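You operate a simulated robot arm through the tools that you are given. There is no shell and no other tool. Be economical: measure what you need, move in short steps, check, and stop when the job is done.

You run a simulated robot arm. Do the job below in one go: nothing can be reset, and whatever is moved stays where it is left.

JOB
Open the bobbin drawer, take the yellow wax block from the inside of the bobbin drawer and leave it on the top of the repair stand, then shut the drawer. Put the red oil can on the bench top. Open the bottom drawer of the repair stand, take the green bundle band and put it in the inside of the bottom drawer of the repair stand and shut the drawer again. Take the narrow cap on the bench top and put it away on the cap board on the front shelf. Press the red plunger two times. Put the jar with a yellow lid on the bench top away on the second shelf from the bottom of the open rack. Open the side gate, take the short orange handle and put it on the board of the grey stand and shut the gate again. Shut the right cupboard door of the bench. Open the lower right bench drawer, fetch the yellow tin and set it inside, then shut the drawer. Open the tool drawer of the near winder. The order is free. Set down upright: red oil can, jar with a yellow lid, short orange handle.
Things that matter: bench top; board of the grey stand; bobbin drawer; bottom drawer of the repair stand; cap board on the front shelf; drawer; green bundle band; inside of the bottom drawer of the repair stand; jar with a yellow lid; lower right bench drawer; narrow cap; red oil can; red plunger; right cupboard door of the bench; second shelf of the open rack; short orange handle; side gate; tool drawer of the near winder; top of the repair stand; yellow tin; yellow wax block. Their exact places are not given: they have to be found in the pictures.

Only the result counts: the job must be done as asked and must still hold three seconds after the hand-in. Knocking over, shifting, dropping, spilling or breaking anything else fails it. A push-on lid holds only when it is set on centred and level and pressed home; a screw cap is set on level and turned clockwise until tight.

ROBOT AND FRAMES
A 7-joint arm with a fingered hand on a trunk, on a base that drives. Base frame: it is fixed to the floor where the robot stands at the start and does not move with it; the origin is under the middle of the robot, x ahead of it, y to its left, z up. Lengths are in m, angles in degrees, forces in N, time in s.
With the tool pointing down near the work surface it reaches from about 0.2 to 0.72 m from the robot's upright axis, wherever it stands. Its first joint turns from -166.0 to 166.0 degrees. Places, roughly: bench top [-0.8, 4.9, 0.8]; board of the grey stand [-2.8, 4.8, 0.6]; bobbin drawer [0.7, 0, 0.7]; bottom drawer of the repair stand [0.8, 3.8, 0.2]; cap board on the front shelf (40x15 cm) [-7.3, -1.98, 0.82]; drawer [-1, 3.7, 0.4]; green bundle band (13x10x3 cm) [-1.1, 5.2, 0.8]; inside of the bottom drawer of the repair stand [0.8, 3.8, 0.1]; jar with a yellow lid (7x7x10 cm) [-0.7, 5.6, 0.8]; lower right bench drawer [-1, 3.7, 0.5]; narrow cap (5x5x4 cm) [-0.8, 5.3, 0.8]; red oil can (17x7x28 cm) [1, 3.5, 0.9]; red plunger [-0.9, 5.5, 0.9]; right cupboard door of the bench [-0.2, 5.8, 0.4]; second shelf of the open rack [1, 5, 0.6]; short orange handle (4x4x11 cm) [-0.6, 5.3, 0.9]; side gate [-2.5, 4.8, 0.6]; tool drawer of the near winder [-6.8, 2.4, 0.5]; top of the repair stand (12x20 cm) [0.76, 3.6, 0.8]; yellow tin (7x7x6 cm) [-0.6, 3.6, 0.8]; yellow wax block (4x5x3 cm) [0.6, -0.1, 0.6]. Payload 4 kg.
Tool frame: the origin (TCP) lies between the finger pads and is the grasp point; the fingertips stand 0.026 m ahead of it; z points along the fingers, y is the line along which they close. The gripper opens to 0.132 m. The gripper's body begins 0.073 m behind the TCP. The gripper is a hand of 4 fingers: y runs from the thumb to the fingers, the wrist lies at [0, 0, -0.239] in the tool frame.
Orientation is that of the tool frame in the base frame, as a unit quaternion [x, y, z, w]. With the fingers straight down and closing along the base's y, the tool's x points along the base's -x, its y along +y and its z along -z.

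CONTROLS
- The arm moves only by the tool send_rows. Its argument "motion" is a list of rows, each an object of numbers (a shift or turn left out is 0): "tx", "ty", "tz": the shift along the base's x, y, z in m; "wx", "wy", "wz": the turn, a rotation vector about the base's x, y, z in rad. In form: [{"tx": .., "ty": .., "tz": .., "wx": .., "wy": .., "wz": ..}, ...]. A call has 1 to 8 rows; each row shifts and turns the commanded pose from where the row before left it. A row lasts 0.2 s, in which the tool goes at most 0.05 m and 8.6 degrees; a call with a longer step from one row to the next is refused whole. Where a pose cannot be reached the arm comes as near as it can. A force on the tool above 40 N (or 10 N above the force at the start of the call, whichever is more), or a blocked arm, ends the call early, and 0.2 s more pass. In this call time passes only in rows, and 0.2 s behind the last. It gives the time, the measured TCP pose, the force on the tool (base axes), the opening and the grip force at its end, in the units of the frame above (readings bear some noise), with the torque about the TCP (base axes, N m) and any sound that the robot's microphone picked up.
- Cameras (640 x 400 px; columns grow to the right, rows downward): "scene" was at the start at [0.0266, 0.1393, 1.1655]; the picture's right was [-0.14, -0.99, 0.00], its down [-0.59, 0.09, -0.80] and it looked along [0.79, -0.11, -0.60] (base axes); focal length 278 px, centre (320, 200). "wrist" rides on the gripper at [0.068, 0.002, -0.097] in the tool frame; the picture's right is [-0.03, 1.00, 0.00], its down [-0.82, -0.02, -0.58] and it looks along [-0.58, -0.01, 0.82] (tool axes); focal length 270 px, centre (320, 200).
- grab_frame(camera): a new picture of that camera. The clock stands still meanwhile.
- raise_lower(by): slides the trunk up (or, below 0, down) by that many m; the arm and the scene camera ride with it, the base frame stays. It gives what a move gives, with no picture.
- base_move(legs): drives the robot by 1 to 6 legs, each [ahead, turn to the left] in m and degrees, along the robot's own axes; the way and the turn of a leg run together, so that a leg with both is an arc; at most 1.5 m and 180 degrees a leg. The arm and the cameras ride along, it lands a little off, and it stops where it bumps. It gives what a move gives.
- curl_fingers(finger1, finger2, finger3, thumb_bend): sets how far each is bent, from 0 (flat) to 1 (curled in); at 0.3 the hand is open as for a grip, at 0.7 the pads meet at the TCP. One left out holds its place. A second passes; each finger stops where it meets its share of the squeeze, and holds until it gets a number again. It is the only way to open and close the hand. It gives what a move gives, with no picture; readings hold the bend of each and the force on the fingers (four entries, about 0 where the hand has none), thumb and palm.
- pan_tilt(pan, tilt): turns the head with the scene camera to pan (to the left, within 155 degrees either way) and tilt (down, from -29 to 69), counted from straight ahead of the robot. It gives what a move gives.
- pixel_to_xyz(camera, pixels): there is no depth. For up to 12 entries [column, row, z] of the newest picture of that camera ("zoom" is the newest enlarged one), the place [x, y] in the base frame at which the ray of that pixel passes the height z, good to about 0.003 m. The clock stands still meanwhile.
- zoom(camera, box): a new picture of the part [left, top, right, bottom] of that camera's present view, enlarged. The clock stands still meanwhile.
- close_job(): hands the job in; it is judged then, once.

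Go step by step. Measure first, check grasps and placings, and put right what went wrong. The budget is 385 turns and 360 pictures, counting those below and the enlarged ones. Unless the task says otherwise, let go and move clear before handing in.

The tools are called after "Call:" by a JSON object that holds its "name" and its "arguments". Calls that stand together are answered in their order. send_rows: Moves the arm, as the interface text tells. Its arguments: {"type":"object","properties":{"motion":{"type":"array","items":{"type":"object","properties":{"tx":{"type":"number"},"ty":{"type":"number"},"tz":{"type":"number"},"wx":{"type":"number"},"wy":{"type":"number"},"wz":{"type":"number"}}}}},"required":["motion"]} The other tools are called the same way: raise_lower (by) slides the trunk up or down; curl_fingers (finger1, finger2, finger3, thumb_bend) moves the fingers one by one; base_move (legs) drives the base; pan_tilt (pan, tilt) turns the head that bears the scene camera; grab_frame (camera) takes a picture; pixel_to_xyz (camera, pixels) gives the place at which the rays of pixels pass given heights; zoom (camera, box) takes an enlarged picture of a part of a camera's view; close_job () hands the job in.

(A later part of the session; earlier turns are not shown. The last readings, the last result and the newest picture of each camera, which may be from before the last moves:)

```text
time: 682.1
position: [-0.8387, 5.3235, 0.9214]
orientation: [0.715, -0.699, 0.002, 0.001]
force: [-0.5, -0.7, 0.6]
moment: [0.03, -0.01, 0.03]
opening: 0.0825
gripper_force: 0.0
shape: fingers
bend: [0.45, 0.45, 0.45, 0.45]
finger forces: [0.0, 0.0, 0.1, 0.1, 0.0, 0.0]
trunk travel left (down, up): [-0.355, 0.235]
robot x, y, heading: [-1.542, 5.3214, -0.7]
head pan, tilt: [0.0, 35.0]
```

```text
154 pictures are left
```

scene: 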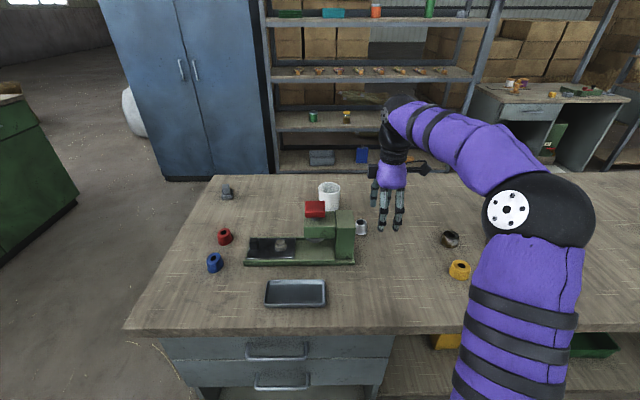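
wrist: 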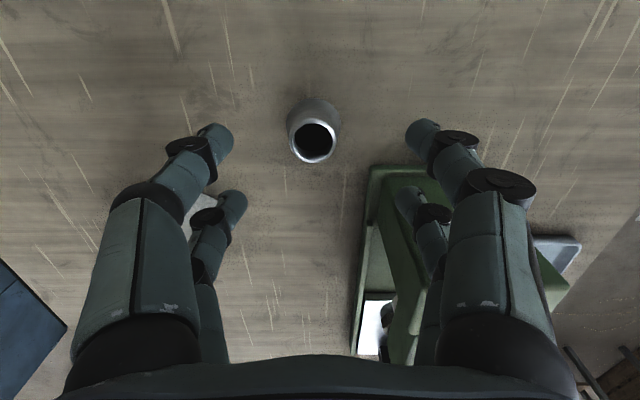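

Call:
{"name": "curl_fingers", "arguments": {"finger1": 0.5, "finger2": 0.5, "finger3": 0.5, "thumb_bend": 0.5}}

Call:
{"name": "send_rows", "arguments": {"motion": [{"tz": -0.03}, {"tz": -0.03}, {"tz": -0.02}]}}

Call:
{"name": "curl_fingers", "arguments": {"finger1": 0.75, "finger2": 0.75, "finger3": 0.75, "thumb_bend": 0.75}}

Call:
{"name": "send_rows", "arguments": {"motion": [{"tz": 0.02}, {"tz": 0.03}, {"tz": 0.03}]}}

Call:
{"name": "grab_frame", "arguments": {"camera": "wrist"}}

```text
time: 683.1
position: [-0.8383, 5.3234, 0.9221]
orientation: [0.715, -0.699, 0.001, 0.001]
force: [0.1, -0.2, -0.7]
moment: [-0.01, 0.01, 0.01]
opening: 0.0663
gripper_force: 0.0
shape: fingers
bend: [0.5, 0.5, 0.5, 0.5]
finger forces: [0.0, 0.0, 0.1, 0.1, 0.1, 0.0]
trunk travel left (down, up): [-0.355, 0.235]
robot x, y, heading: [-1.5449, 5.3205, -0.8]
head pan, tilt: [0.0, 35.0]
```

```text
time: 684.0
position: [-0.8395, 5.3229, 0.8426]
orientation: [0.715, -0.7, 0.001, 0.001]
force: [1.5, 1.0, 0.2]
moment: [0.01, 0.0, -0.02]
opening: 0.0664
gripper_force: 0.0
shape: fingers
bend: [0.5, 0.5, 0.5, 0.5]
finger forces: [0.1, 0.0, 0.1, 0.0, 0.2, 0.0]
trunk travel left (down, up): [-0.355, 0.235]
robot x, y, heading: [-1.5465, 5.3178, -0.6]
head pan, tilt: [0.0, 35.0]
```

```text
time: 685.0
position: [-0.8388, 5.324, 0.8421]
orientation: [0.715, -0.699, 0.001, 0.001]
force: [-0.3, -0.2, 1.6]
moment: [-0.01, -0.01, 0.0]
opening: 0.0003
gripper_force: 9.1
shape: fingers
bend: [0.73, 0.61, 0.62, 0.72]
finger forces: [0.0, 10.0, 8.2, 0.1, 0.0, 0.0]
trunk travel left (down, up): [-0.355, 0.235]
robot x, y, heading: [-1.547, 5.3212, -0.9]
head pan, tilt: [0.0, 35.0]
```

```text
time: 685.8
position: [-0.8394, 5.3229, 0.9226]
orientation: [0.715, -0.699, 0.0, 0.001]
force: [0.7, 0.2, -0.3]
moment: [0.01, -0.03, -0.02]
opening: 0.0
gripper_force: 9.3
shape: fingers
bend: [0.73, 0.61, 0.62, 0.72]
finger forces: [0.0, 10.0, 8.3, 0.0, 0.1, 0.0]
trunk travel left (down, up): [-0.355, 0.235]
robot x, y, heading: [-1.5436, 5.3185, -0.8]
head pan, tilt: [0.0, 35.0]
```

```text
153 pictures are left
```

wrist: 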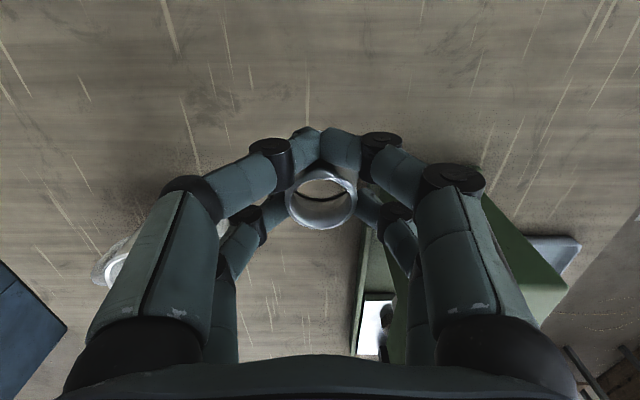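

Cap is held. Back off, and drive to the south-west corner to look toward the west.

Call:
{"name": "send_rows", "arguments": {"motion": [{"tx": -0.04, "tz": 0.02}, {"tx": -0.045}, {"tx": -0.045}, {"tx": -0.045}, {"tx": -0.045}]}}

Call:
{"name": "base_move", "arguments": {"legs": [[-0.25, 0], [0, -89], [1.5, 0], [0.9, 0], [0, -90]]}}

Call:
{"name": "pan_tilt", "arguments": {"pan": 25, "tilt": 15}}

Call:
{"name": "grab_frame", "arguments": {"camera": "scene"}}

```text
time: 687.0
position: [-1.0577, 5.322, 0.9422]
orientation: [0.715, -0.699, 0.002, 0.0]
force: [-0.5, 0.4, -0.7]
moment: [0.02, -0.01, 0.01]
opening: 0.0
gripper_force: 9.5
shape: fingers
bend: [0.73, 0.61, 0.63, 0.72]
finger forces: [0.0, 9.3, 8.2, 0.0, 0.1, 0.0]
trunk travel left (down, up): [-0.355, 0.235]
robot x, y, heading: [-1.5439, 5.3225, -0.8]
head pan, tilt: [0.0, 35.0]
```

```text
time: 708.5
position: [-2.3188, 2.9418, 0.9425]
orientation: [0.701, 0.714, 0.001, -0.002]
force: [0.4, -0.4, 0.0]
moment: [-0.01, -0.01, 0.0]
opening: 0.0
gripper_force: 8.3
shape: fingers
bend: [0.73, 0.62, 0.63, 0.73]
finger forces: [0.0, 8.3, 8.1, 0.0, 0.0, 0.1]
trunk travel left (down, up): [-0.355, 0.235]
robot x, y, heading: [-1.8298, 2.9383, 179.0]
head pan, tilt: [0.0, 35.0]
```

```text
time: 709.4
position: [-2.3184, 2.9415, 0.9414]
orientation: [0.701, 0.714, 0.002, -0.002]
force: [0.3, -0.3, 0.0]
moment: [0.02, 0.0, 0.03]
opening: 0.0
gripper_force: 8.3
shape: fingers
bend: [0.73, 0.62, 0.63, 0.73]
finger forces: [0.0, 8.3, 8.1, 0.0, 0.0, 0.0]
trunk travel left (down, up): [-0.355, 0.235]
robot x, y, heading: [-1.833, 2.9386, 179.0]
head pan, tilt: [25.0, 15.0]
```

```text
152 pictures are left
```

scene: 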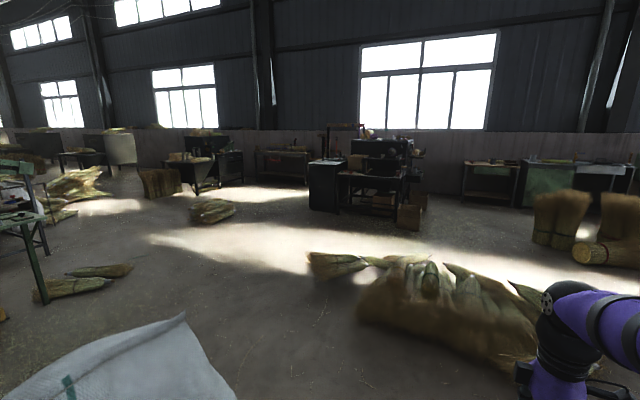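

Call:
{"name": "pixel_to_xyz", "arguments": {"camera": "scene", "pixels": [[362, 335, 0], [310, 268, 0], [250, 250, 0], [215, 380, 0.3], [210, 222, 0], [90, 292, 0], [315, 208, 0], [395, 222, 0], [200, 190, 0], [60, 215, 0], [165, 195, 0], [440, 190, 0]]}}

Call:
{"name": "zoom", "arguments": {"camera": "scene", "box": [0, 110, 260, 300]}}

Call:
{"name": "zoom", "arguments": {"camera": "scene", "box": [260, 110, 470, 250]}}

```text
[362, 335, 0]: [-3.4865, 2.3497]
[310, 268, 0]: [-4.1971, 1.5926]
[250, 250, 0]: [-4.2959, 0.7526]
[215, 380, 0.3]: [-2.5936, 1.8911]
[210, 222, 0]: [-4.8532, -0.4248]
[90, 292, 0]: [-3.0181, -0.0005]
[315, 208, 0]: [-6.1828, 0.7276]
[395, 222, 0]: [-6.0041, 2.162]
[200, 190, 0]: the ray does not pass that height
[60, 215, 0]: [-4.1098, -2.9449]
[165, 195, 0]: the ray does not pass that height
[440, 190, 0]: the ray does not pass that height
```

```text
2.11 times, centred on (130, 205) of scene
```

zoom: 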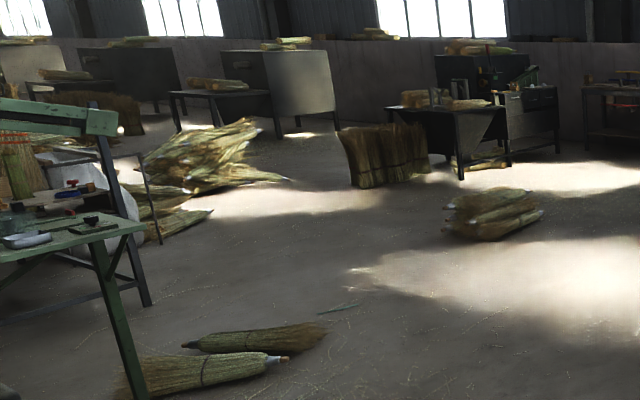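

```text
2.86 times, centred on (365, 180) of scene
```

zoom: 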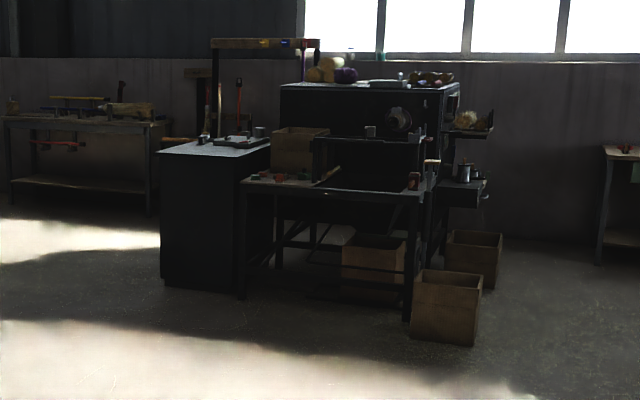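

Path west is between sack and brooms, tight; instead go round the sack's east side and west along y≈0.9.

Call:
{"name": "base_move", "arguments": {"legs": [[0, 126.5], [0.91, 0], [0, -35.5], [1.3, 0], [0, -90], [1.0, 0]]}}

Call:
{"name": "pan_tilt", "arguments": {"pan": 25, "tilt": 15}}

Call:
{"name": "grab_frame", "arguments": {"camera": "scene"}}

```text
time: 737.1
position: [-2.7573, 0.8842, 0.9424]
orientation: [0.693, 0.721, 0.001, -0.002]
force: [0.7, 0.2, -0.6]
moment: [0.04, 0.01, -0.01]
opening: 0.0
gripper_force: 8.5
shape: fingers
bend: [0.73, 0.62, 0.63, 0.73]
finger forces: [0.0, 7.8, 8.1, 0.1, 0.1, 0.1]
trunk travel left (down, up): [-0.355, 0.235]
robot x, y, heading: [-2.2726, 0.8943, -179.6]
head pan, tilt: [25.0, 15.0]
```

```text
time: 737.7
position: [-2.757, 0.8842, 0.9422]
orientation: [0.692, 0.722, 0.002, -0.001]
force: [-0.5, -0.2, 1.2]
moment: [-0.01, 0.03, -0.01]
opening: 0.0
gripper_force: 7.6
shape: fingers
bend: [0.73, 0.62, 0.63, 0.73]
finger forces: [0.1, 7.8, 8.0, 0.0, 0.1, 0.0]
trunk travel left (down, up): [-0.355, 0.235]
robot x, y, heading: [-2.2752, 0.8944, -179.5]
head pan, tilt: [25.0, 15.0]
```

```text
149 pictures are left
```

scene: 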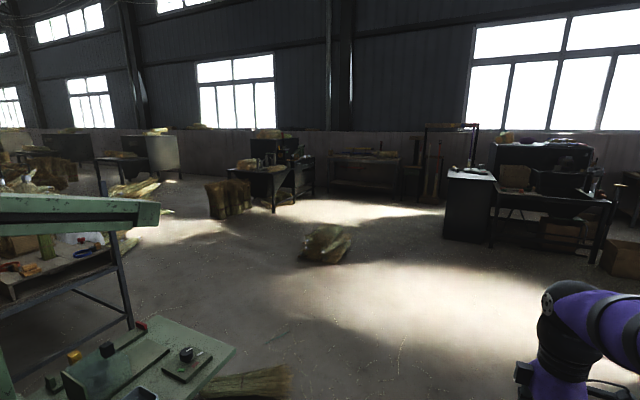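

Call:
{"name": "pixel_to_xyz", "arguments": {"camera": "scene", "pixels": [[235, 348, 0.8], [160, 317, 0.8], [290, 372, 0], [305, 262, 0], [348, 255, 0], [210, 218, 0], [272, 212, 0], [445, 238, 0], [490, 245, 0], [600, 265, 0], [312, 190, 0.3], [255, 172, 0.8]]}}

Call:
{"name": "zoom", "arguments": {"camera": "scene", "box": [190, 110, 400, 270]}}

```text
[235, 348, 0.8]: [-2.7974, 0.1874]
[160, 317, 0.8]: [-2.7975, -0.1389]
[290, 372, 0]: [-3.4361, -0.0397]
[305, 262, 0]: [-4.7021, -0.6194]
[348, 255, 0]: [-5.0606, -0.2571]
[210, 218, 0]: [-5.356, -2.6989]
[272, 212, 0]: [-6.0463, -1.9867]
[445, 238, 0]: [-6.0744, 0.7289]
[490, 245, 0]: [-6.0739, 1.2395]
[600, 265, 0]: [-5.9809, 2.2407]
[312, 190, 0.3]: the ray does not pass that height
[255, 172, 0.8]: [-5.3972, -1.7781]
```

```text
2.50 times, centred on (295, 190) of scene
```

zoom: 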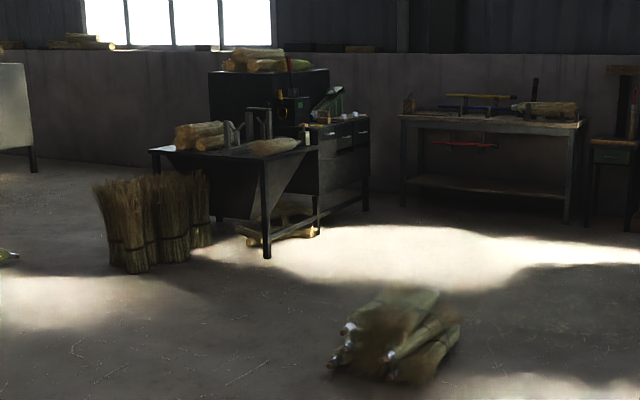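

Call:
{"name": "base_move", "arguments": {"legs": [[0, 6.8], [1.5, 0], [1.5, 0], [0, 34], [1.4, 0]]}}

Call:
{"name": "pan_tilt", "arguments": {"pan": 25, "tilt": 18}}

Call:
{"name": "grab_frame", "arguments": {"camera": "scene"}}

```text
time: 761.2
position: [-6.6723, -0.7663, 0.9424]
orientation: [0.392, 0.92, 0.001, -0.002]
force: [-0.1, 0.2, -0.2]
moment: [0.0, -0.01, -0.05]
opening: 0.0
gripper_force: 7.4
shape: fingers
bend: [0.73, 0.62, 0.63, 0.73]
finger forces: [0.0, 7.9, 8.1, 0.0, 0.0, 0.0]
trunk travel left (down, up): [-0.355, 0.235]
robot x, y, heading: [-6.3127, -0.438, -138.3]
head pan, tilt: [25.0, 15.0]
```

```text
time: 761.8
position: [-6.6707, -0.7668, 0.9416]
orientation: [0.391, 0.92, 0.001, -0.002]
force: [0.5, -0.4, -0.7]
moment: [0.01, 0.02, -0.01]
opening: 0.0
gripper_force: 7.9
shape: fingers
bend: [0.73, 0.62, 0.63, 0.73]
finger forces: [0.1, 7.8, 8.1, 0.0, 0.0, 0.0]
trunk travel left (down, up): [-0.355, 0.235]
robot x, y, heading: [-6.3132, -0.4365, -138.2]
head pan, tilt: [25.0, 18.0]
```

```text
147 pictures are left
```

scene: 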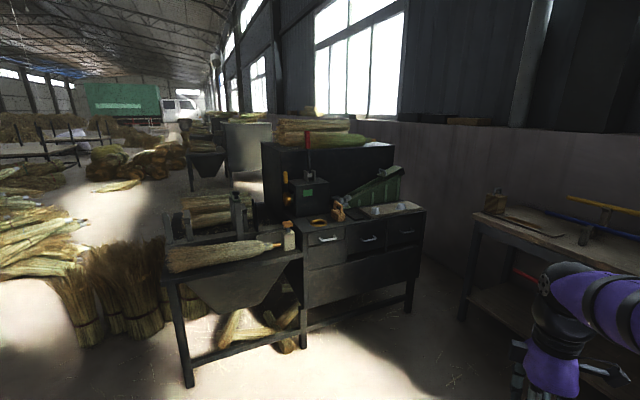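

Call:
{"name": "zoom", "arguments": {"camera": "scene", "box": [250, 140, 450, 290]}}

Call:
{"name": "pixel_to_xyz", "arguments": {"camera": "scene", "pixels": [[300, 230, 0.82], [425, 210, 0.82], [398, 210, 0.82], [345, 212, 0.82], [415, 310, 0.0], [303, 345, 0], [320, 215, 0.82]]}}

```text
2.67 times, centred on (350, 215) of scene
```

zoom: 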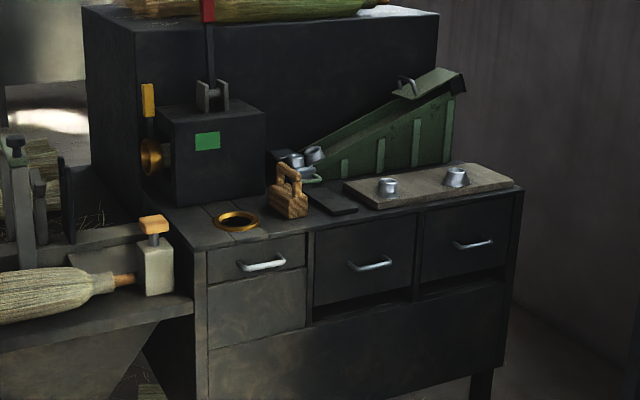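

```text
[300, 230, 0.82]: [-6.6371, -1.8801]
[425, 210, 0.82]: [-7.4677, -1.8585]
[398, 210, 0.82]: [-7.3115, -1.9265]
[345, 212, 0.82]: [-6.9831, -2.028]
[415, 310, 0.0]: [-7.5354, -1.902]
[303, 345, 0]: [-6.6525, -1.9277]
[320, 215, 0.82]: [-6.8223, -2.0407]
```

Call:
{"name": "pixel_to_xyz", "arguments": {"camera": "scene", "pixels": [[462, 318, 0.0], [474, 217, 0.8], [640, 278, 0.8], [505, 335, 0.0], [383, 215, 0.83], [425, 207, 0.83], [430, 215, 0.82], [365, 210, 0.82]]}}

```text
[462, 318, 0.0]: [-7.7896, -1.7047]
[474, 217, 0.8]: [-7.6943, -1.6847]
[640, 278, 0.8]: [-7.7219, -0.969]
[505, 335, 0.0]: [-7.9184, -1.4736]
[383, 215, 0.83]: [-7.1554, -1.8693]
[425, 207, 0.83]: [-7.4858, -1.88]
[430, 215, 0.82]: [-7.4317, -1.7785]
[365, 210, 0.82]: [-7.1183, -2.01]
```

The cap board (with two caps on it) lies at about x -7.13..-7.47, y≈-1.95. Drive in front of it facing south.

Call:
{"name": "base_move", "arguments": {"legs": [[0, 2.4], [1.12, 0], [0, 45.8]]}}

Call:
{"name": "pan_tilt", "arguments": {"pan": 0, "tilt": 35}}

Call:
{"name": "grab_frame", "arguments": {"camera": "scene"}}

Call:
{"name": "grab_frame", "arguments": {"camera": "wrist"}}

```text
time: 770.3
position: [-7.1081, -1.705, 0.942]
orientation: [-0.018, 1.0, 0.0, -0.001]
force: [0.2, -0.5, 0.5]
moment: [-0.01, -0.04, 0.02]
opening: 0.0001
gripper_force: 8.2
shape: fingers
bend: [0.73, 0.62, 0.63, 0.73]
finger forces: [0.1, 7.7, 8.1, 0.0, 0.0, 0.1]
trunk travel left (down, up): [-0.355, 0.235]
robot x, y, heading: [-7.116, -1.2212, -90.0]
head pan, tilt: [25.0, 18.0]
```

```text
time: 771.2
position: [-7.1078, -1.7052, 0.9419]
orientation: [-0.018, 1.0, -0.001, -0.002]
force: [0.2, -0.2, -0.1]
moment: [-0.02, -0.01, -0.01]
opening: 0.0
gripper_force: 7.7
shape: fingers
bend: [0.73, 0.62, 0.63, 0.73]
finger forces: [0.0, 7.7, 8.1, 0.1, 0.0, 0.0]
trunk travel left (down, up): [-0.355, 0.235]
robot x, y, heading: [-7.1131, -1.2144, -89.9]
head pan, tilt: [0.0, 35.0]
```

```text
145 pictures are left
```

scene: 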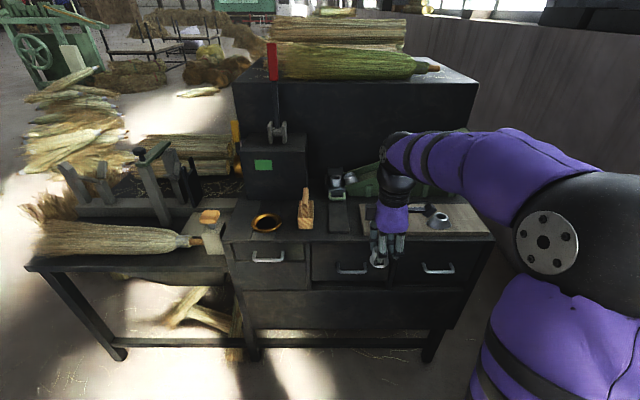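

```text
144 pictures are left
```

wrist: 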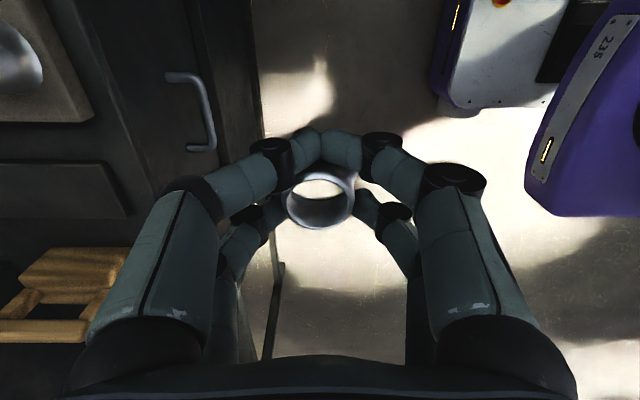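

Call:
{"name": "send_rows", "arguments": {"motion": [{"tx": 0.045, "ty": 0.02}, {"tx": 0.045, "ty": 0.02}, {"tx": 0.045, "ty": 0.02}, {"tx": 0.045}]}}

Call:
{"name": "zoom", "arguments": {"camera": "scene", "box": [300, 160, 520, 280]}}

```text
time: 772.2
position: [-6.9273, -1.6439, 0.9423]
orientation: [-0.018, 1.0, 0.001, -0.002]
force: [-0.9, 0.0, 0.9]
moment: [-0.01, 0.0, -0.05]
opening: 0.0
gripper_force: 8.0
shape: fingers
bend: [0.73, 0.62, 0.63, 0.73]
finger forces: [0.0, 7.7, 8.1, 0.0, 0.0, 0.0]
trunk travel left (down, up): [-0.355, 0.235]
robot x, y, heading: [-7.1167, -1.2171, -90.0]
head pan, tilt: [0.0, 35.0]
```

```text
2.91 times, centred on (410, 220) of scene
```

zoom: 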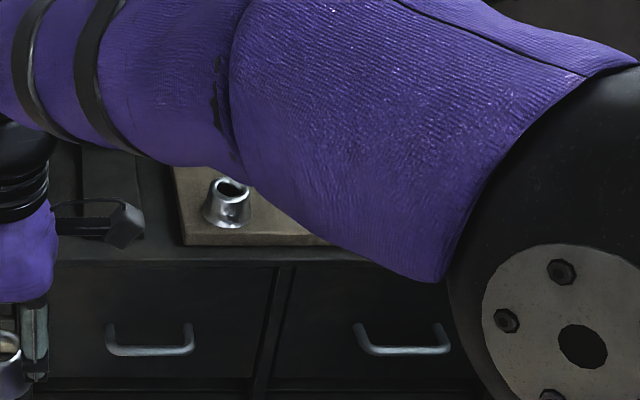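

Call:
{"name": "pixel_to_xyz", "arguments": {"camera": "scene", "pixels": [[379, 226, 0.835], [438, 225, 0.835], [363, 232, 0.835], [480, 231, 0.835], [363, 205, 0.835], [470, 208, 0.835], [400, 232, 0.835], [410, 220, 0.835]]}}

```text
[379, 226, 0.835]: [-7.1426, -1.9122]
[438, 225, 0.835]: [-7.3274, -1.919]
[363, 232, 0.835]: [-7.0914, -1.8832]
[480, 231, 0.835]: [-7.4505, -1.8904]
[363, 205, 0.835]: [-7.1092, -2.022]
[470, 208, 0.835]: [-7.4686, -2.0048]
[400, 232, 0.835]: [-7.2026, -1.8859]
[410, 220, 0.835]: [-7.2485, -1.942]
```

Board spans x -7.09..-7.47, y -1.885..-2.02; free gap at x≈-7.235. Drive 0.15 closer and move over (-7.235,-1.925).

Call:
{"name": "base_move", "arguments": {"legs": [[0.15, 0]]}}

Call:
{"name": "send_rows", "arguments": {"motion": [{"tx": -0.038, "ty": -0.002, "tz": 0.01}, {"tx": -0.038, "ty": -0.002, "tz": 0.01}, {"tx": -0.038, "ty": -0.017}, {"tx": -0.038, "ty": -0.022}, {"tx": -0.039, "ty": -0.022}, {"tx": -0.039, "ty": -0.022}, {"tx": -0.039, "ty": -0.022}, {"tx": -0.039, "ty": -0.022}]}}

Call:
{"name": "grab_frame", "arguments": {"camera": "wrist"}}

Call:
{"name": "grab_frame", "arguments": {"camera": "scene"}}

```text
time: 773.5
position: [-6.9264, -1.7948, 0.9417]
orientation: [-0.017, 1.0, 0.0, -0.002]
force: [0.2, 1.2, 0.6]
moment: [0.02, -0.04, -0.03]
opening: 0.0003
gripper_force: 8.5
shape: fingers
bend: [0.73, 0.62, 0.63, 0.73]
finger forces: [0.0, 7.7, 8.1, 0.0, 0.0, 0.0]
trunk travel left (down, up): [-0.355, 0.235]
robot x, y, heading: [-7.1201, -1.3659, -90.0]
head pan, tilt: [0.0, 35.0]
```

```text
time: 775.3
position: [-7.2353, -1.9269, 0.9632]
orientation: [-0.018, 1.0, 0.0, -0.001]
force: [0.7, -0.2, -0.1]
moment: [-0.03, 0.04, 0.01]
opening: 0.0002
gripper_force: 7.6
shape: fingers
bend: [0.73, 0.62, 0.63, 0.73]
finger forces: [0.0, 7.7, 8.0, 0.1, 0.1, 0.0]
trunk travel left (down, up): [-0.355, 0.235]
robot x, y, heading: [-7.1167, -1.3698, -89.9]
head pan, tilt: [0.0, 35.0]
```

```text
142 pictures are left
```

wrist: 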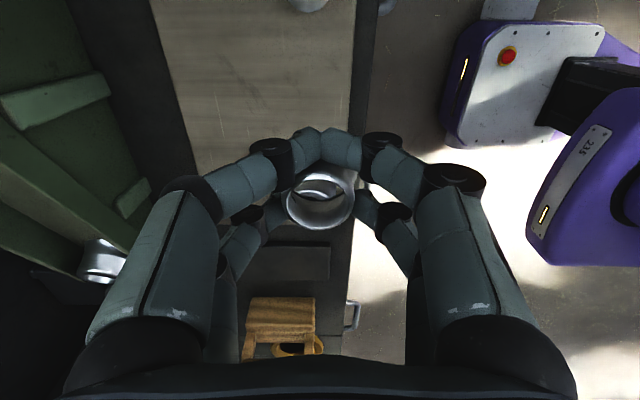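

```text
141 pictures are left
```

scene: 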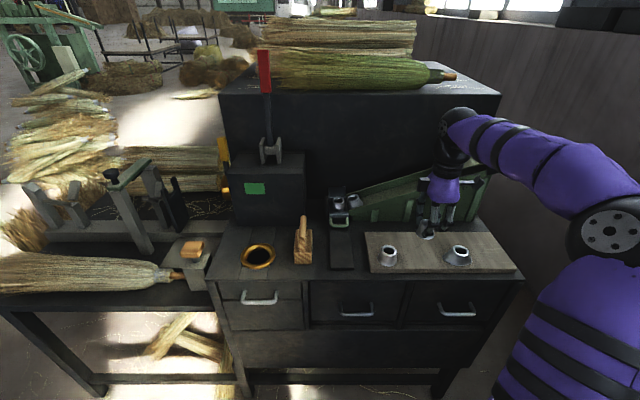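

Call:
{"name": "pixel_to_xyz", "arguments": {"camera": "scene", "pixels": [[388, 261, 0.835], [458, 261, 0.835], [371, 271, 0.835], [516, 268, 0.835], [366, 234, 0.835], [490, 234, 0.835], [423, 258, 0.835]]}}

Call:
{"name": "pixel_to_xyz", "arguments": {"camera": "wrist", "pixels": [[305, 8, 0.84], [355, 60, 0.835], [165, 60, 0.835], [270, 168, 0.835]]}}

```text
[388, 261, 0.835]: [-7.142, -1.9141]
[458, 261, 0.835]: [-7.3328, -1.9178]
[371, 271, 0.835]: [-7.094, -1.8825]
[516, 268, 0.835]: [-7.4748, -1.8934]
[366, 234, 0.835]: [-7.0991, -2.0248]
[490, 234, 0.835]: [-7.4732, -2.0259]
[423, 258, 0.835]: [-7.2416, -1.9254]
```

```text
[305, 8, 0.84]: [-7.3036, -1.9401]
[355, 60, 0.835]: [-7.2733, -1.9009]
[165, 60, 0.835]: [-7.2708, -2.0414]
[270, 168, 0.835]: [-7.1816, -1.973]
```

Position is good. Lower onto the board.

Call:
{"name": "send_rows", "arguments": {"motion": [{"tz": -0.03}, {"tz": -0.03}, {"tz": -0.01}, {"tz": -0.005}]}}

Call:
{"name": "zoom", "arguments": {"camera": "scene", "box": [360, 180, 520, 290]}}

Call:
{"name": "send_rows", "arguments": {"motion": [{"tz": -0.004}, {"tz": -0.004}, {"tz": -0.004}]}}

```text
time: 776.3
position: [-7.235, -1.9269, 0.8872]
orientation: [-0.018, 1.0, -0.001, -0.003]
force: [-0.9, 0.1, 0.0]
moment: [-0.03, 0.01, 0.02]
opening: 0.0002
gripper_force: 7.7
shape: fingers
bend: [0.73, 0.62, 0.63, 0.73]
finger forces: [0.0, 7.8, 7.9, 0.0, 0.1, 0.0]
trunk travel left (down, up): [-0.355, 0.235]
robot x, y, heading: [-7.1145, -1.3691, -89.7]
head pan, tilt: [0.0, 35.0]
```

```text
3.64 times, centred on (440, 235) of scene
```

zoom: 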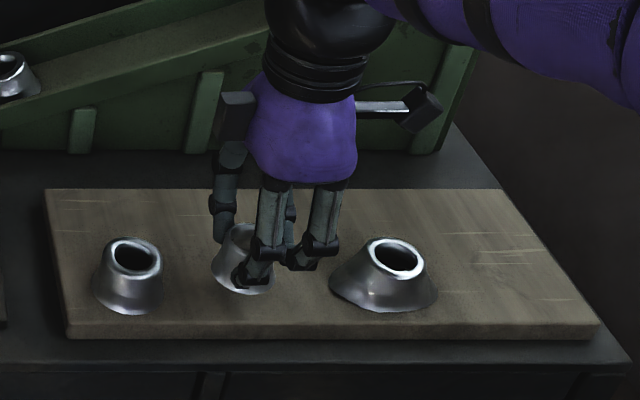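

```text
time: 777.1
position: [-7.2349, -1.9273, 0.8748]
orientation: [-0.018, 1.0, 0.0, -0.002]
force: [0.0, -0.4, -0.3]
moment: [-0.02, 0.03, -0.02]
opening: 0.0
gripper_force: 8.2
shape: fingers
bend: [0.73, 0.62, 0.63, 0.73]
finger forces: [0.0, 7.7, 7.9, 0.0, 0.1, 0.0]
trunk travel left (down, up): [-0.355, 0.235]
robot x, y, heading: [-7.1137, -1.3729, -90.2]
head pan, tilt: [0.0, 35.0]
```

Call:
{"name": "send_rows", "arguments": {"motion": [{"tz": -0.003}, {"tz": -0.003}, {"tz": -0.003}, {"tz": -0.003}]}}

Call:
{"name": "zoom", "arguments": {"camera": "scene", "box": [360, 180, 520, 290]}}

```text
time: 778.1
position: [-7.2352, -1.9274, 0.8629]
orientation: [-0.018, 1.0, 0.0, -0.002]
force: [-0.3, -0.2, 0.0]
moment: [0.01, 0.02, 0.01]
opening: 0.0
gripper_force: 7.8
shape: fingers
bend: [0.73, 0.62, 0.63, 0.73]
finger forces: [0.0, 7.7, 8.0, 0.0, 0.0, 0.0]
trunk travel left (down, up): [-0.355, 0.235]
robot x, y, heading: [-7.1136, -1.3707, -90.0]
head pan, tilt: [0.0, 35.0]
```

```text
3.64 times, centred on (440, 235) of scene
```

zoom: 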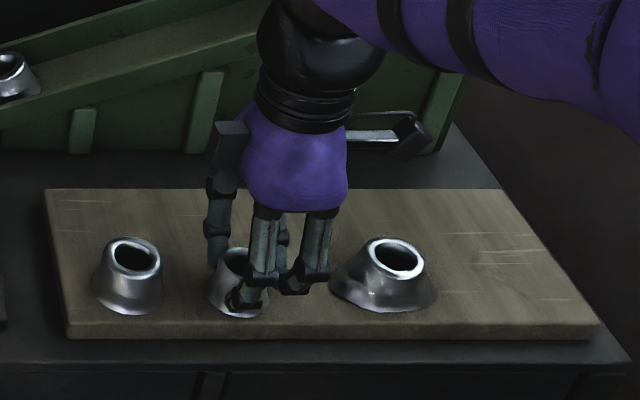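

Call:
{"name": "send_rows", "arguments": {"motion": [{"tz": -0.003}, {"tz": -0.003}, {"tz": -0.003}, {"tz": -0.003}, {"tz": -0.003}]}}

```text
time: 779.4
position: [-7.2356, -1.9285, 0.853]
orientation: [-0.017, 1.0, -0.004, -0.003]
force: [0.3, 3.0, 21.4]
moment: [0.17, -0.28, 0.09]
opening: 0.0002
gripper_force: 24.5
shape: fingers
bend: [0.73, 0.65, 0.67, 0.73]
finger forces: [10.0, 14.8, 13.0, 0.0, 10.6, 0.0]
trunk travel left (down, up): [-0.355, 0.235]
robot x, y, heading: [-7.1166, -1.3722, -89.9]
head pan, tilt: [0.0, 35.0]
stopped in row 5: the force on the tool passed its limit at 41 N (the readings are from after the stop); the commanded pose is now the measured one
```

Call:
{"name": "send_rows", "arguments": {"motion": [{"tz": 0.003}]}}

Call:
{"name": "curl_fingers", "arguments": {"finger1": 0.5, "finger2": 0.52, "finger3": 0.52, "thumb_bend": 0.5}}

Call:
{"name": "send_rows", "arguments": {"motion": [{"tz": 0.02}, {"tz": 0.04}, {"tz": 0.04}, {"tz": 0.03}]}}

Call:
{"name": "zoom", "arguments": {"camera": "scene", "box": [360, 180, 520, 290]}}

```text
time: 779.8
position: [-7.2341, -1.9282, 0.8529]
orientation: [-0.017, 1.0, -0.003, -0.003]
force: [-0.4, 1.0, 13.7]
moment: [0.09, -0.24, 0.04]
opening: 0.0001
gripper_force: 18.3
shape: fingers
bend: [0.73, 0.65, 0.66, 0.73]
finger forces: [0.0, 12.9, 12.6, 0.0, 10.4, 0.0]
trunk travel left (down, up): [-0.355, 0.235]
robot x, y, heading: [-7.1156, -1.3725, -89.9]
head pan, tilt: [0.0, 35.0]
```

```text
time: 780.8
position: [-7.2351, -1.9284, 0.8534]
orientation: [-0.018, 1.0, -0.003, -0.002]
force: [0.2, 1.0, 3.5]
moment: [-0.09, -0.06, 0.03]
opening: 0.0652
gripper_force: 1.4
shape: fingers
bend: [0.5, 0.52, 0.55, 0.5]
finger forces: [0.0, 0.0, 3.3, 0.0, 0.0, 0.0]
trunk travel left (down, up): [-0.355, 0.235]
robot x, y, heading: [-7.1117, -1.3729, -89.8]
head pan, tilt: [0.0, 35.0]
```

```text
time: 781.8
position: [-7.2364, -1.9291, 0.9826]
orientation: [-0.018, 1.0, -0.003, -0.002]
force: [0.0, 0.1, 1.0]
moment: [-0.02, -0.02, 0.01]
opening: 0.0657
gripper_force: 0.1
shape: fingers
bend: [0.5, 0.52, 0.52, 0.5]
finger forces: [0.1, 0.0, 0.0, 0.0, 0.0, 0.0]
trunk travel left (down, up): [-0.355, 0.235]
robot x, y, heading: [-7.1109, -1.3684, -90.0]
head pan, tilt: [0.0, 35.0]
```

```text
3.64 times, centred on (440, 235) of scene
```

zoom: 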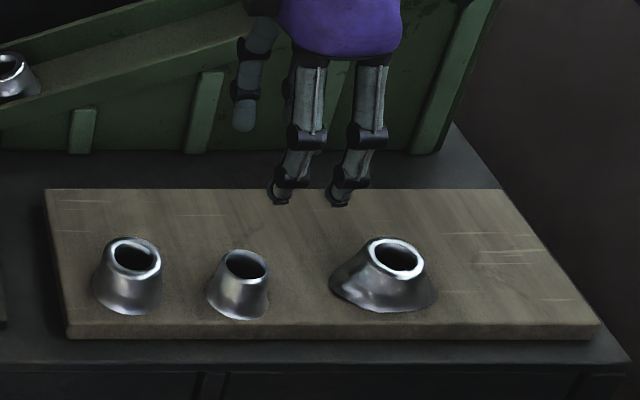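

Cap stands on the board. Now back off and drive toward the near winder's north side.

Call:
{"name": "base_move", "arguments": {"legs": [[-0.8, 0], [0, 90], [1.36, 0], [0, 75], [1.5, 0]]}}

Call:
{"name": "pan_tilt", "arguments": {"pan": 40, "tilt": 20}}

Call:
{"name": "grab_frame", "arguments": {"camera": "scene"}}

```text
time: 807.3
position: [-5.0913, 1.3861, 0.9818]
orientation: [0.993, -0.119, 0.003, -0.002]
force: [0.5, 0.3, -0.1]
moment: [-0.01, -0.01, 0.0]
opening: 0.0657
gripper_force: 0.0
shape: fingers
bend: [0.5, 0.52, 0.52, 0.5]
finger forces: [0.0, 0.1, 0.0, 0.0, 0.1, 0.0]
trunk travel left (down, up): [-0.355, 0.235]
robot x, y, heading: [-5.3604, 0.881, 74.3]
head pan, tilt: [0.0, 35.0]
```

```text
time: 808.4
position: [-5.0902, 1.3859, 0.9839]
orientation: [0.993, -0.119, 0.004, -0.002]
force: [0.4, -0.3, 0.0]
moment: [-0.01, 0.02, -0.01]
opening: 0.0654
gripper_force: 0.1
shape: fingers
bend: [0.5, 0.52, 0.52, 0.5]
finger forces: [0.0, 0.0, 0.0, 0.0, 0.0, 0.0]
trunk travel left (down, up): [-0.355, 0.235]
robot x, y, heading: [-5.3584, 0.8778, 74.4]
head pan, tilt: [40.0, 20.0]
```

```text
137 pictures are left
```

scene: 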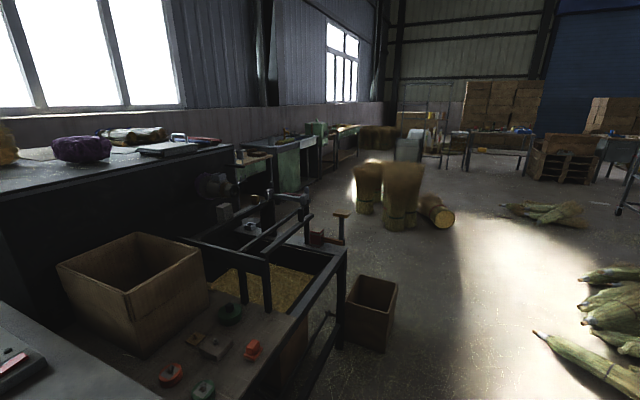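

Call:
{"name": "pixel_to_xyz", "arguments": {"camera": "scene", "pixels": [[535, 332, 0], [580, 275, 0], [375, 352, 0], [395, 230, 0], [365, 213, 0], [452, 222, 0], [345, 335, 0], [500, 205, 0]]}}

```text
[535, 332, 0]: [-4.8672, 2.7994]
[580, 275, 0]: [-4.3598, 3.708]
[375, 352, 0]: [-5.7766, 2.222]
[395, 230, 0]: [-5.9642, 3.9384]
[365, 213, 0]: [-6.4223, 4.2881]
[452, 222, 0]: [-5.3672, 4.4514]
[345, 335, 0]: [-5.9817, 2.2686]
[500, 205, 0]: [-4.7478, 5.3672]
```

Call:
{"name": "base_move", "arguments": {"legs": [[0, 15.6], [1.5, 0], [0.8, 0], [0, 90]]}}

Call:
{"name": "pan_tilt", "arguments": {"pan": 25, "tilt": 22}}

Call:
{"name": "grab_frame", "arguments": {"camera": "scene"}}

```text
time: 824.9
position: [-5.9464, 3.2894, 0.9828]
orientation: [0.691, 0.723, 0.0, -0.003]
force: [0.2, 0.2, -0.7]
moment: [0.01, 0.03, 0.02]
opening: 0.0653
gripper_force: 0.1
shape: fingers
bend: [0.5, 0.52, 0.52, 0.5]
finger forces: [0.0, 0.0, 0.0, 0.0, 0.0, 0.0]
trunk travel left (down, up): [-0.355, 0.235]
robot x, y, heading: [-5.3884, 3.1711, -179.1]
head pan, tilt: [40.0, 20.0]
```

```text
time: 825.7
position: [-5.9464, 3.2895, 0.9834]
orientation: [0.691, 0.723, 0.0, -0.004]
force: [0.5, 0.0, 0.2]
moment: [-0.03, 0.01, 0.02]
opening: 0.0655
gripper_force: 0.0
shape: fingers
bend: [0.5, 0.52, 0.52, 0.5]
finger forces: [0.0, 0.0, 0.0, 0.1, 0.0, 0.0]
trunk travel left (down, up): [-0.355, 0.235]
robot x, y, heading: [-5.382, 3.1754, -179.1]
head pan, tilt: [25.0, 22.0]
```

```text
136 pictures are left
```

scene: 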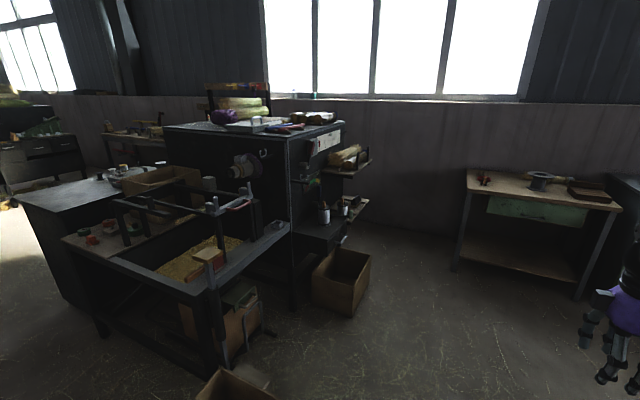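

Call:
{"name": "zoom", "arguments": {"camera": "scene", "box": [260, 130, 410, 330]}}

Call:
{"name": "pixel_to_xyz", "arguments": {"camera": "scene", "pixels": [[345, 240, 0.5], [345, 240, 0.55], [320, 248, 0.5], [355, 318, 0], [370, 260, 0.25], [300, 310, 0], [450, 270, 0], [580, 298, 0]]}}

```text
2.00 times, centred on (335, 230) of scene
```

zoom: 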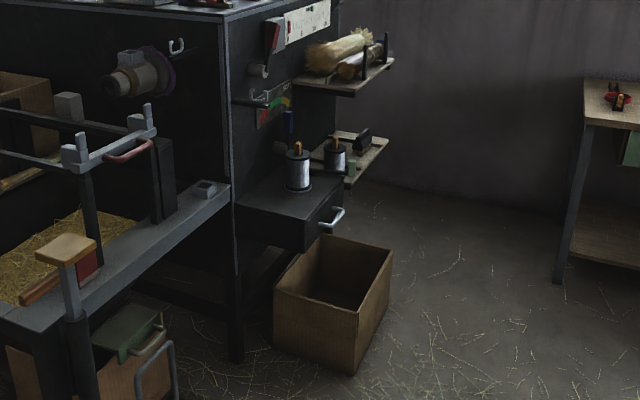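

```text
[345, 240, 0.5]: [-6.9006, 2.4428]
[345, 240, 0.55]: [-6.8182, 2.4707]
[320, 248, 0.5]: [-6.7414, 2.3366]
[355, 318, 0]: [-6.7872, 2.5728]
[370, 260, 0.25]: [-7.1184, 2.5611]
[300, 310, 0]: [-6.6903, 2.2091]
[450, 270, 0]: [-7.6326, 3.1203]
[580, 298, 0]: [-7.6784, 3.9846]
```

The tool drawer is the black box with a bow handle facing north at about (-6.87,2.45,0.5). Retract the arm, drive to (-6.85,3.2) and face south.

Call:
{"name": "send_rows", "arguments": {"motion": [{"tx": 0.04, "ty": -0.025}, {"tx": 0.04, "ty": -0.025}, {"tx": 0.04, "ty": -0.025}, {"tx": 0.03, "ty": -0.025}]}}

Call:
{"name": "base_move", "arguments": {"legs": [[1.45, 0], [0, 89]]}}

Call:
{"name": "pan_tilt", "arguments": {"pan": 0, "tilt": 40}}

Call:
{"name": "grab_frame", "arguments": {"camera": "scene"}}

```text
time: 826.7
position: [-5.7973, 3.1887, 0.9812]
orientation: [0.691, 0.723, 0.001, -0.003]
force: [0.1, -0.5, 0.3]
moment: [0.0, -0.01, 0.01]
opening: 0.0655
gripper_force: 0.0
shape: fingers
bend: [0.5, 0.52, 0.52, 0.5]
finger forces: [0.0, 0.0, 0.0, 0.1, 0.1, 0.1]
trunk travel left (down, up): [-0.355, 0.235]
robot x, y, heading: [-5.3863, 3.1735, -179.3]
head pan, tilt: [25.0, 22.0]
```

```text
time: 838.1
position: [-6.8624, 2.7538, 0.9818]
orientation: [-0.008, 1.0, -0.002, -0.003]
force: [-0.1, 0.1, 0.5]
moment: [0.01, 0.01, -0.02]
opening: 0.0656
gripper_force: 0.1
shape: fingers
bend: [0.5, 0.52, 0.52, 0.5]
finger forces: [0.1, 0.0, 0.1, 0.0, 0.0, 0.0]
trunk travel left (down, up): [-0.355, 0.235]
robot x, y, heading: [-6.8378, 3.1639, -91.0]
head pan, tilt: [25.0, 22.0]
```

```text
time: 839.0
position: [-6.8624, 2.7532, 0.9824]
orientation: [-0.008, 1.0, -0.003, -0.003]
force: [0.3, 0.0, -0.1]
moment: [-0.01, 0.01, 0.03]
opening: 0.0654
gripper_force: 0.0
shape: fingers
bend: [0.5, 0.52, 0.52, 0.5]
finger forces: [0.0, 0.0, 0.0, 0.0, 0.0, 0.0]
trunk travel left (down, up): [-0.355, 0.235]
robot x, y, heading: [-6.8389, 3.1666, -91.0]
head pan, tilt: [0.0, 40.0]
```

```text
134 pictures are left
```

scene: 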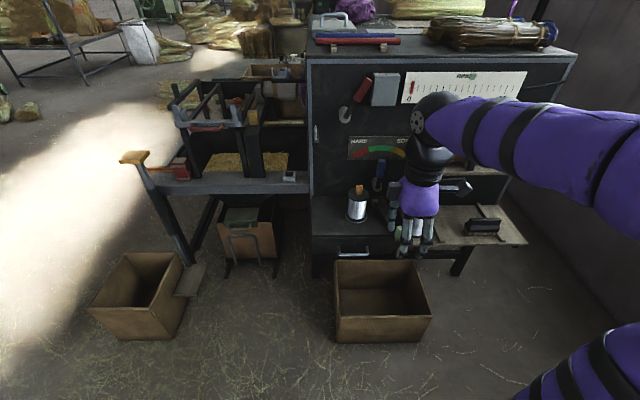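

Pitch the hand forward 90° (pointing south, vertical closing) and lower the trunk.

Call:
{"name": "send_rows", "arguments": {"motion": [{"wx": -0.1428}, {"wx": -0.1428}, {"wx": -0.1428}, {"wx": -0.1428}, {"wx": -0.1428}, {"wx": -0.1428}]}}

Call:
{"name": "send_rows", "arguments": {"motion": [{"wx": -0.1428}, {"wx": -0.1428}, {"wx": -0.1428}, {"wx": -0.1428}, {"wx": -0.1428}]}}

Call:
{"name": "raise_lower", "arguments": {"by": -0.25}}

Call:
{"name": "grab_frame", "arguments": {"camera": "scene"}}

Call:
{"name": "grab_frame", "arguments": {"camera": "wrist"}}

```text
time: 840.4
position: [-6.8631, 2.7531, 0.9824]
orientation: [-0.007, 0.908, -0.419, -0.006]
force: [0.5, 0.0, -0.5]
moment: [0.03, -0.02, -0.01]
opening: 0.0654
gripper_force: 0.1
shape: fingers
bend: [0.5, 0.52, 0.52, 0.5]
finger forces: [0.0, 0.0, 0.0, 0.0, 0.0, 0.1]
trunk travel left (down, up): [-0.355, 0.235]
robot x, y, heading: [-6.8362, 3.1662, -91.0]
head pan, tilt: [0.0, 40.0]
```

```text
time: 841.5
position: [-6.8799, 2.6614, 1.09]
orientation: [0.004, -0.705, 0.709, 0.007]
force: [0.2, 0.6, 0.3]
moment: [0.04, 0.0, 0.01]
opening: 0.0655
gripper_force: 0.0
shape: fingers
bend: [0.5, 0.52, 0.52, 0.5]
finger forces: [0.0, 0.1, 0.0, 0.0, 0.1, 0.0]
out of reach, approached as far as the arm can: row 1, 2, 3, 4, 5
trunk travel left (down, up): [-0.355, 0.235]
robot x, y, heading: [-6.8356, 3.165, -90.9]
head pan, tilt: [0.0, 40.0]
```

```text
time: 844.1
position: [-6.8809, 2.6609, 0.84]
orientation: [0.004, -0.706, 0.708, 0.008]
force: [-0.3, -0.2, 0.1]
moment: [0.0, 0.04, 0.0]
opening: 0.0655
gripper_force: 0.0
shape: fingers
bend: [0.5, 0.52, 0.52, 0.5]
finger forces: [0.0, 0.0, 0.0, 0.1, 0.0, 0.1]
trunk travel left (down, up): [-0.105, 0.485]
robot x, y, heading: [-6.8355, 3.1669, -90.9]
head pan, tilt: [0.0, 40.0]
```

```text
133 pictures are left
```

scene: 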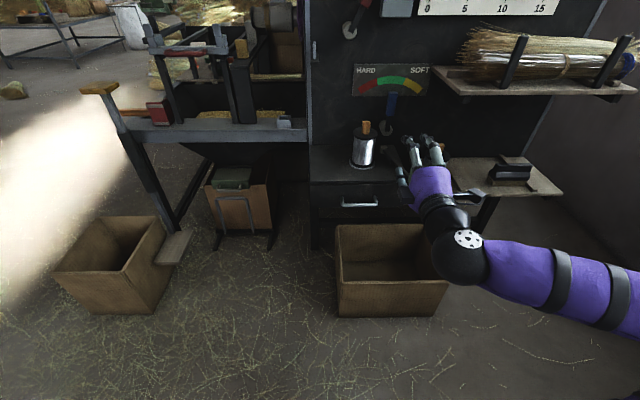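

```text
132 pictures are left
```

wrist: 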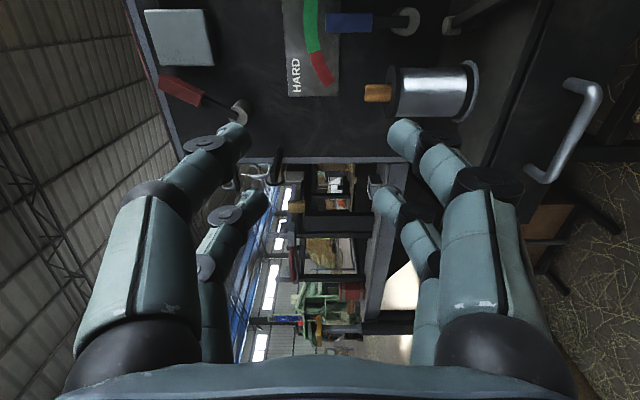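

Call:
{"name": "pixel_to_xyz", "arguments": {"camera": "scene", "pixels": [[342, 206, 0.6], [377, 205, 0.6], [342, 206, 0.55], [377, 205, 0.55], [342, 206, 0.5], [377, 205, 0.5], [312, 186, 0.6], [312, 218, 0.5]]}}

Call:
{"name": "pixel_to_xyz", "arguments": {"camera": "wrist", "pixels": [[592, 92, 0.6], [545, 178, 0.6], [592, 92, 0.55], [545, 178, 0.55], [592, 92, 0.5], [545, 178, 0.5], [470, 80, 0.68], [540, 60, 0.6]]}}

```text
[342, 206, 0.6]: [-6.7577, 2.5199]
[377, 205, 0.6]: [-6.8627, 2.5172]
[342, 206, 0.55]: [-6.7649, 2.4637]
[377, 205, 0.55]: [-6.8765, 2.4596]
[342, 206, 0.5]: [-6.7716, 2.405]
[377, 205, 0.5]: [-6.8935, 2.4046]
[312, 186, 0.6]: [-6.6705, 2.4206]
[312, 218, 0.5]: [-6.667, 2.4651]
```

```text
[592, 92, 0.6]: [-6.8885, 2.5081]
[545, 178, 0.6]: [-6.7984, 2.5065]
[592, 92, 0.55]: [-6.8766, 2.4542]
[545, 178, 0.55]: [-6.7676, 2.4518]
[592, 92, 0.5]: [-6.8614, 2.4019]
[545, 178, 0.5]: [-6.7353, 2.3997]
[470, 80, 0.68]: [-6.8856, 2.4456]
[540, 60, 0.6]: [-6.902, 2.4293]
```

Both views agree: bar at z≈0.55, y≈2.457, x -6.77..-6.88. Lower to it and look.

Call:
{"name": "send_rows", "arguments": {"motion": [{"tx": 0.01, "tz": -0.047}, {"tx": 0.01, "tz": -0.047}, {"tx": 0.01, "tz": -0.047}, {"tx": 0.01, "tz": -0.047}, {"tx": 0.01, "tz": -0.047}, {"tx": 0.01, "tz": -0.047}, {"tz": -0.008}]}}

Call:
{"name": "grab_frame", "arguments": {"camera": "wrist"}}

```text
time: 845.7
position: [-6.8681, 2.601, 0.7281]
orientation: [-0.004, 0.711, -0.703, -0.008]
force: [-0.2, -0.2, 0.1]
moment: [0.04, 0.01, -0.03]
opening: 0.0656
gripper_force: 0.1
shape: fingers
bend: [0.5, 0.52, 0.52, 0.5]
finger forces: [0.0, 0.0, 0.0, 0.0, 0.0, 0.0]
out of reach, approached as far as the arm can: row 1, 2, 3, 4, 5, 6, 7
trunk travel left (down, up): [-0.105, 0.485]
robot x, y, heading: [-6.8423, 3.1647, -90.9]
head pan, tilt: [0.0, 40.0]
```

```text
131 pictures are left
```

wrist: 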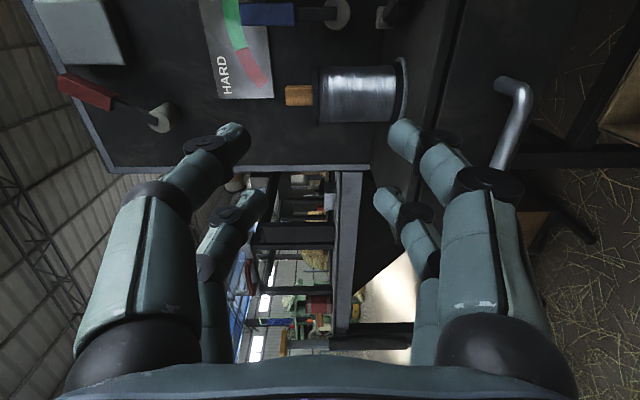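

Call:
{"name": "base_move", "arguments": {"legs": [[-0.15, 0]]}}

Call:
{"name": "raise_lower", "arguments": {"by": -0.1}}

Call:
{"name": "send_rows", "arguments": {"motion": [{"tx": 0.01, "tz": -0.03}, {"tx": 0.01, "tz": -0.03}, {"tx": 0.01, "tz": -0.018}, {"tx": 0.01}]}}

Call:
{"name": "grab_frame", "arguments": {"camera": "wrist"}}

```text
time: 847.1
position: [-6.8666, 2.7511, 0.7278]
orientation: [-0.004, 0.711, -0.703, -0.008]
force: [0.0, 0.4, 0.0]
moment: [0.04, 0.0, 0.0]
opening: 0.0655
gripper_force: 0.1
shape: fingers
bend: [0.5, 0.52, 0.52, 0.5]
finger forces: [0.0, 0.0, 0.1, 0.0, 0.1, 0.0]
trunk travel left (down, up): [-0.105, 0.485]
robot x, y, heading: [-6.8344, 3.3177, -90.8]
head pan, tilt: [0.0, 40.0]
```

```text
time: 848.4
position: [-6.8659, 2.7517, 0.6279]
orientation: [-0.005, 0.712, -0.703, -0.008]
force: [-0.5, 0.3, 0.8]
moment: [0.01, 0.0, 0.02]
opening: 0.0655
gripper_force: 0.1
shape: fingers
bend: [0.5, 0.52, 0.52, 0.5]
finger forces: [0.1, 0.0, 0.1, 0.0, 0.0, 0.1]
trunk travel left (down, up): [-0.005, 0.585]
robot x, y, heading: [-6.8299, 3.3149, -91.2]
head pan, tilt: [0.0, 40.0]
```

```text
time: 849.4
position: [-6.8548, 2.7513, 0.6273]
orientation: [-0.005, 0.712, -0.702, -0.008]
force: [0.4, 0.1, 0.1]
moment: [-0.01, 0.03, -0.01]
opening: 0.0656
gripper_force: 0.1
shape: fingers
bend: [0.5, 0.52, 0.52, 0.5]
finger forces: [0.0, 0.0, 0.0, 0.0, 0.1, 0.0]
out of reach, approached as far as the arm can: row 1, 2, 3
trunk travel left (down, up): [-0.005, 0.585]
robot x, y, heading: [-6.8371, 3.3151, -90.8]
head pan, tilt: [0.0, 40.0]
```

```text
130 pictures are left
```

wrist: 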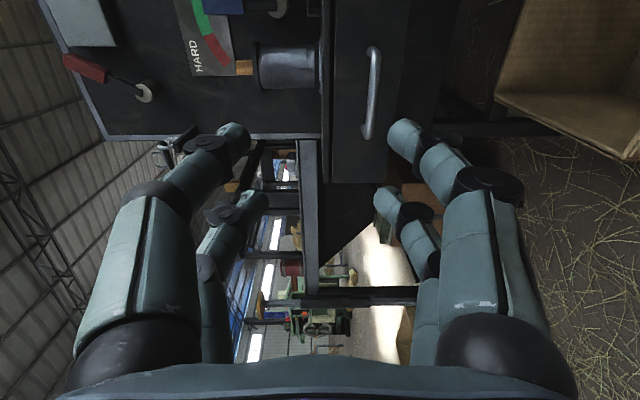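

The arm bottoms out in this pose. Pitch the hand 30° downward to get lower.

Call:
{"name": "send_rows", "arguments": {"motion": [{"wx": 0.13, "tz": -0.01}, {"wx": 0.13, "tz": -0.01}, {"wx": 0.13, "tz": -0.01}, {"wx": 0.13, "tz": -0.01}, {"tz": -0.02}, {"tz": -0.015}, {"tx": 0.015}, {"tx": 0.015}]}}

Call:
{"name": "grab_frame", "arguments": {"camera": "wrist"}}

```text
time: 851.2
position: [-6.8248, 2.7518, 0.5524]
orientation: [-0.006, 0.868, -0.496, -0.006]
force: [0.0, 0.1, -0.3]
moment: [-0.02, 0.01, -0.01]
opening: 0.0656
gripper_force: 0.0
shape: fingers
bend: [0.5, 0.52, 0.52, 0.5]
finger forces: [0.0, 0.0, 0.0, 0.0, 0.0, 0.0]
trunk travel left (down, up): [-0.005, 0.585]
robot x, y, heading: [-6.8341, 3.3166, -90.8]
head pan, tilt: [0.0, 40.0]
```

```text
129 pictures are left
```

wrist: 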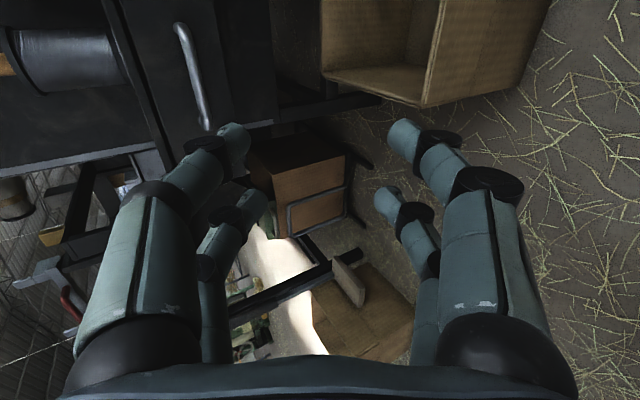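

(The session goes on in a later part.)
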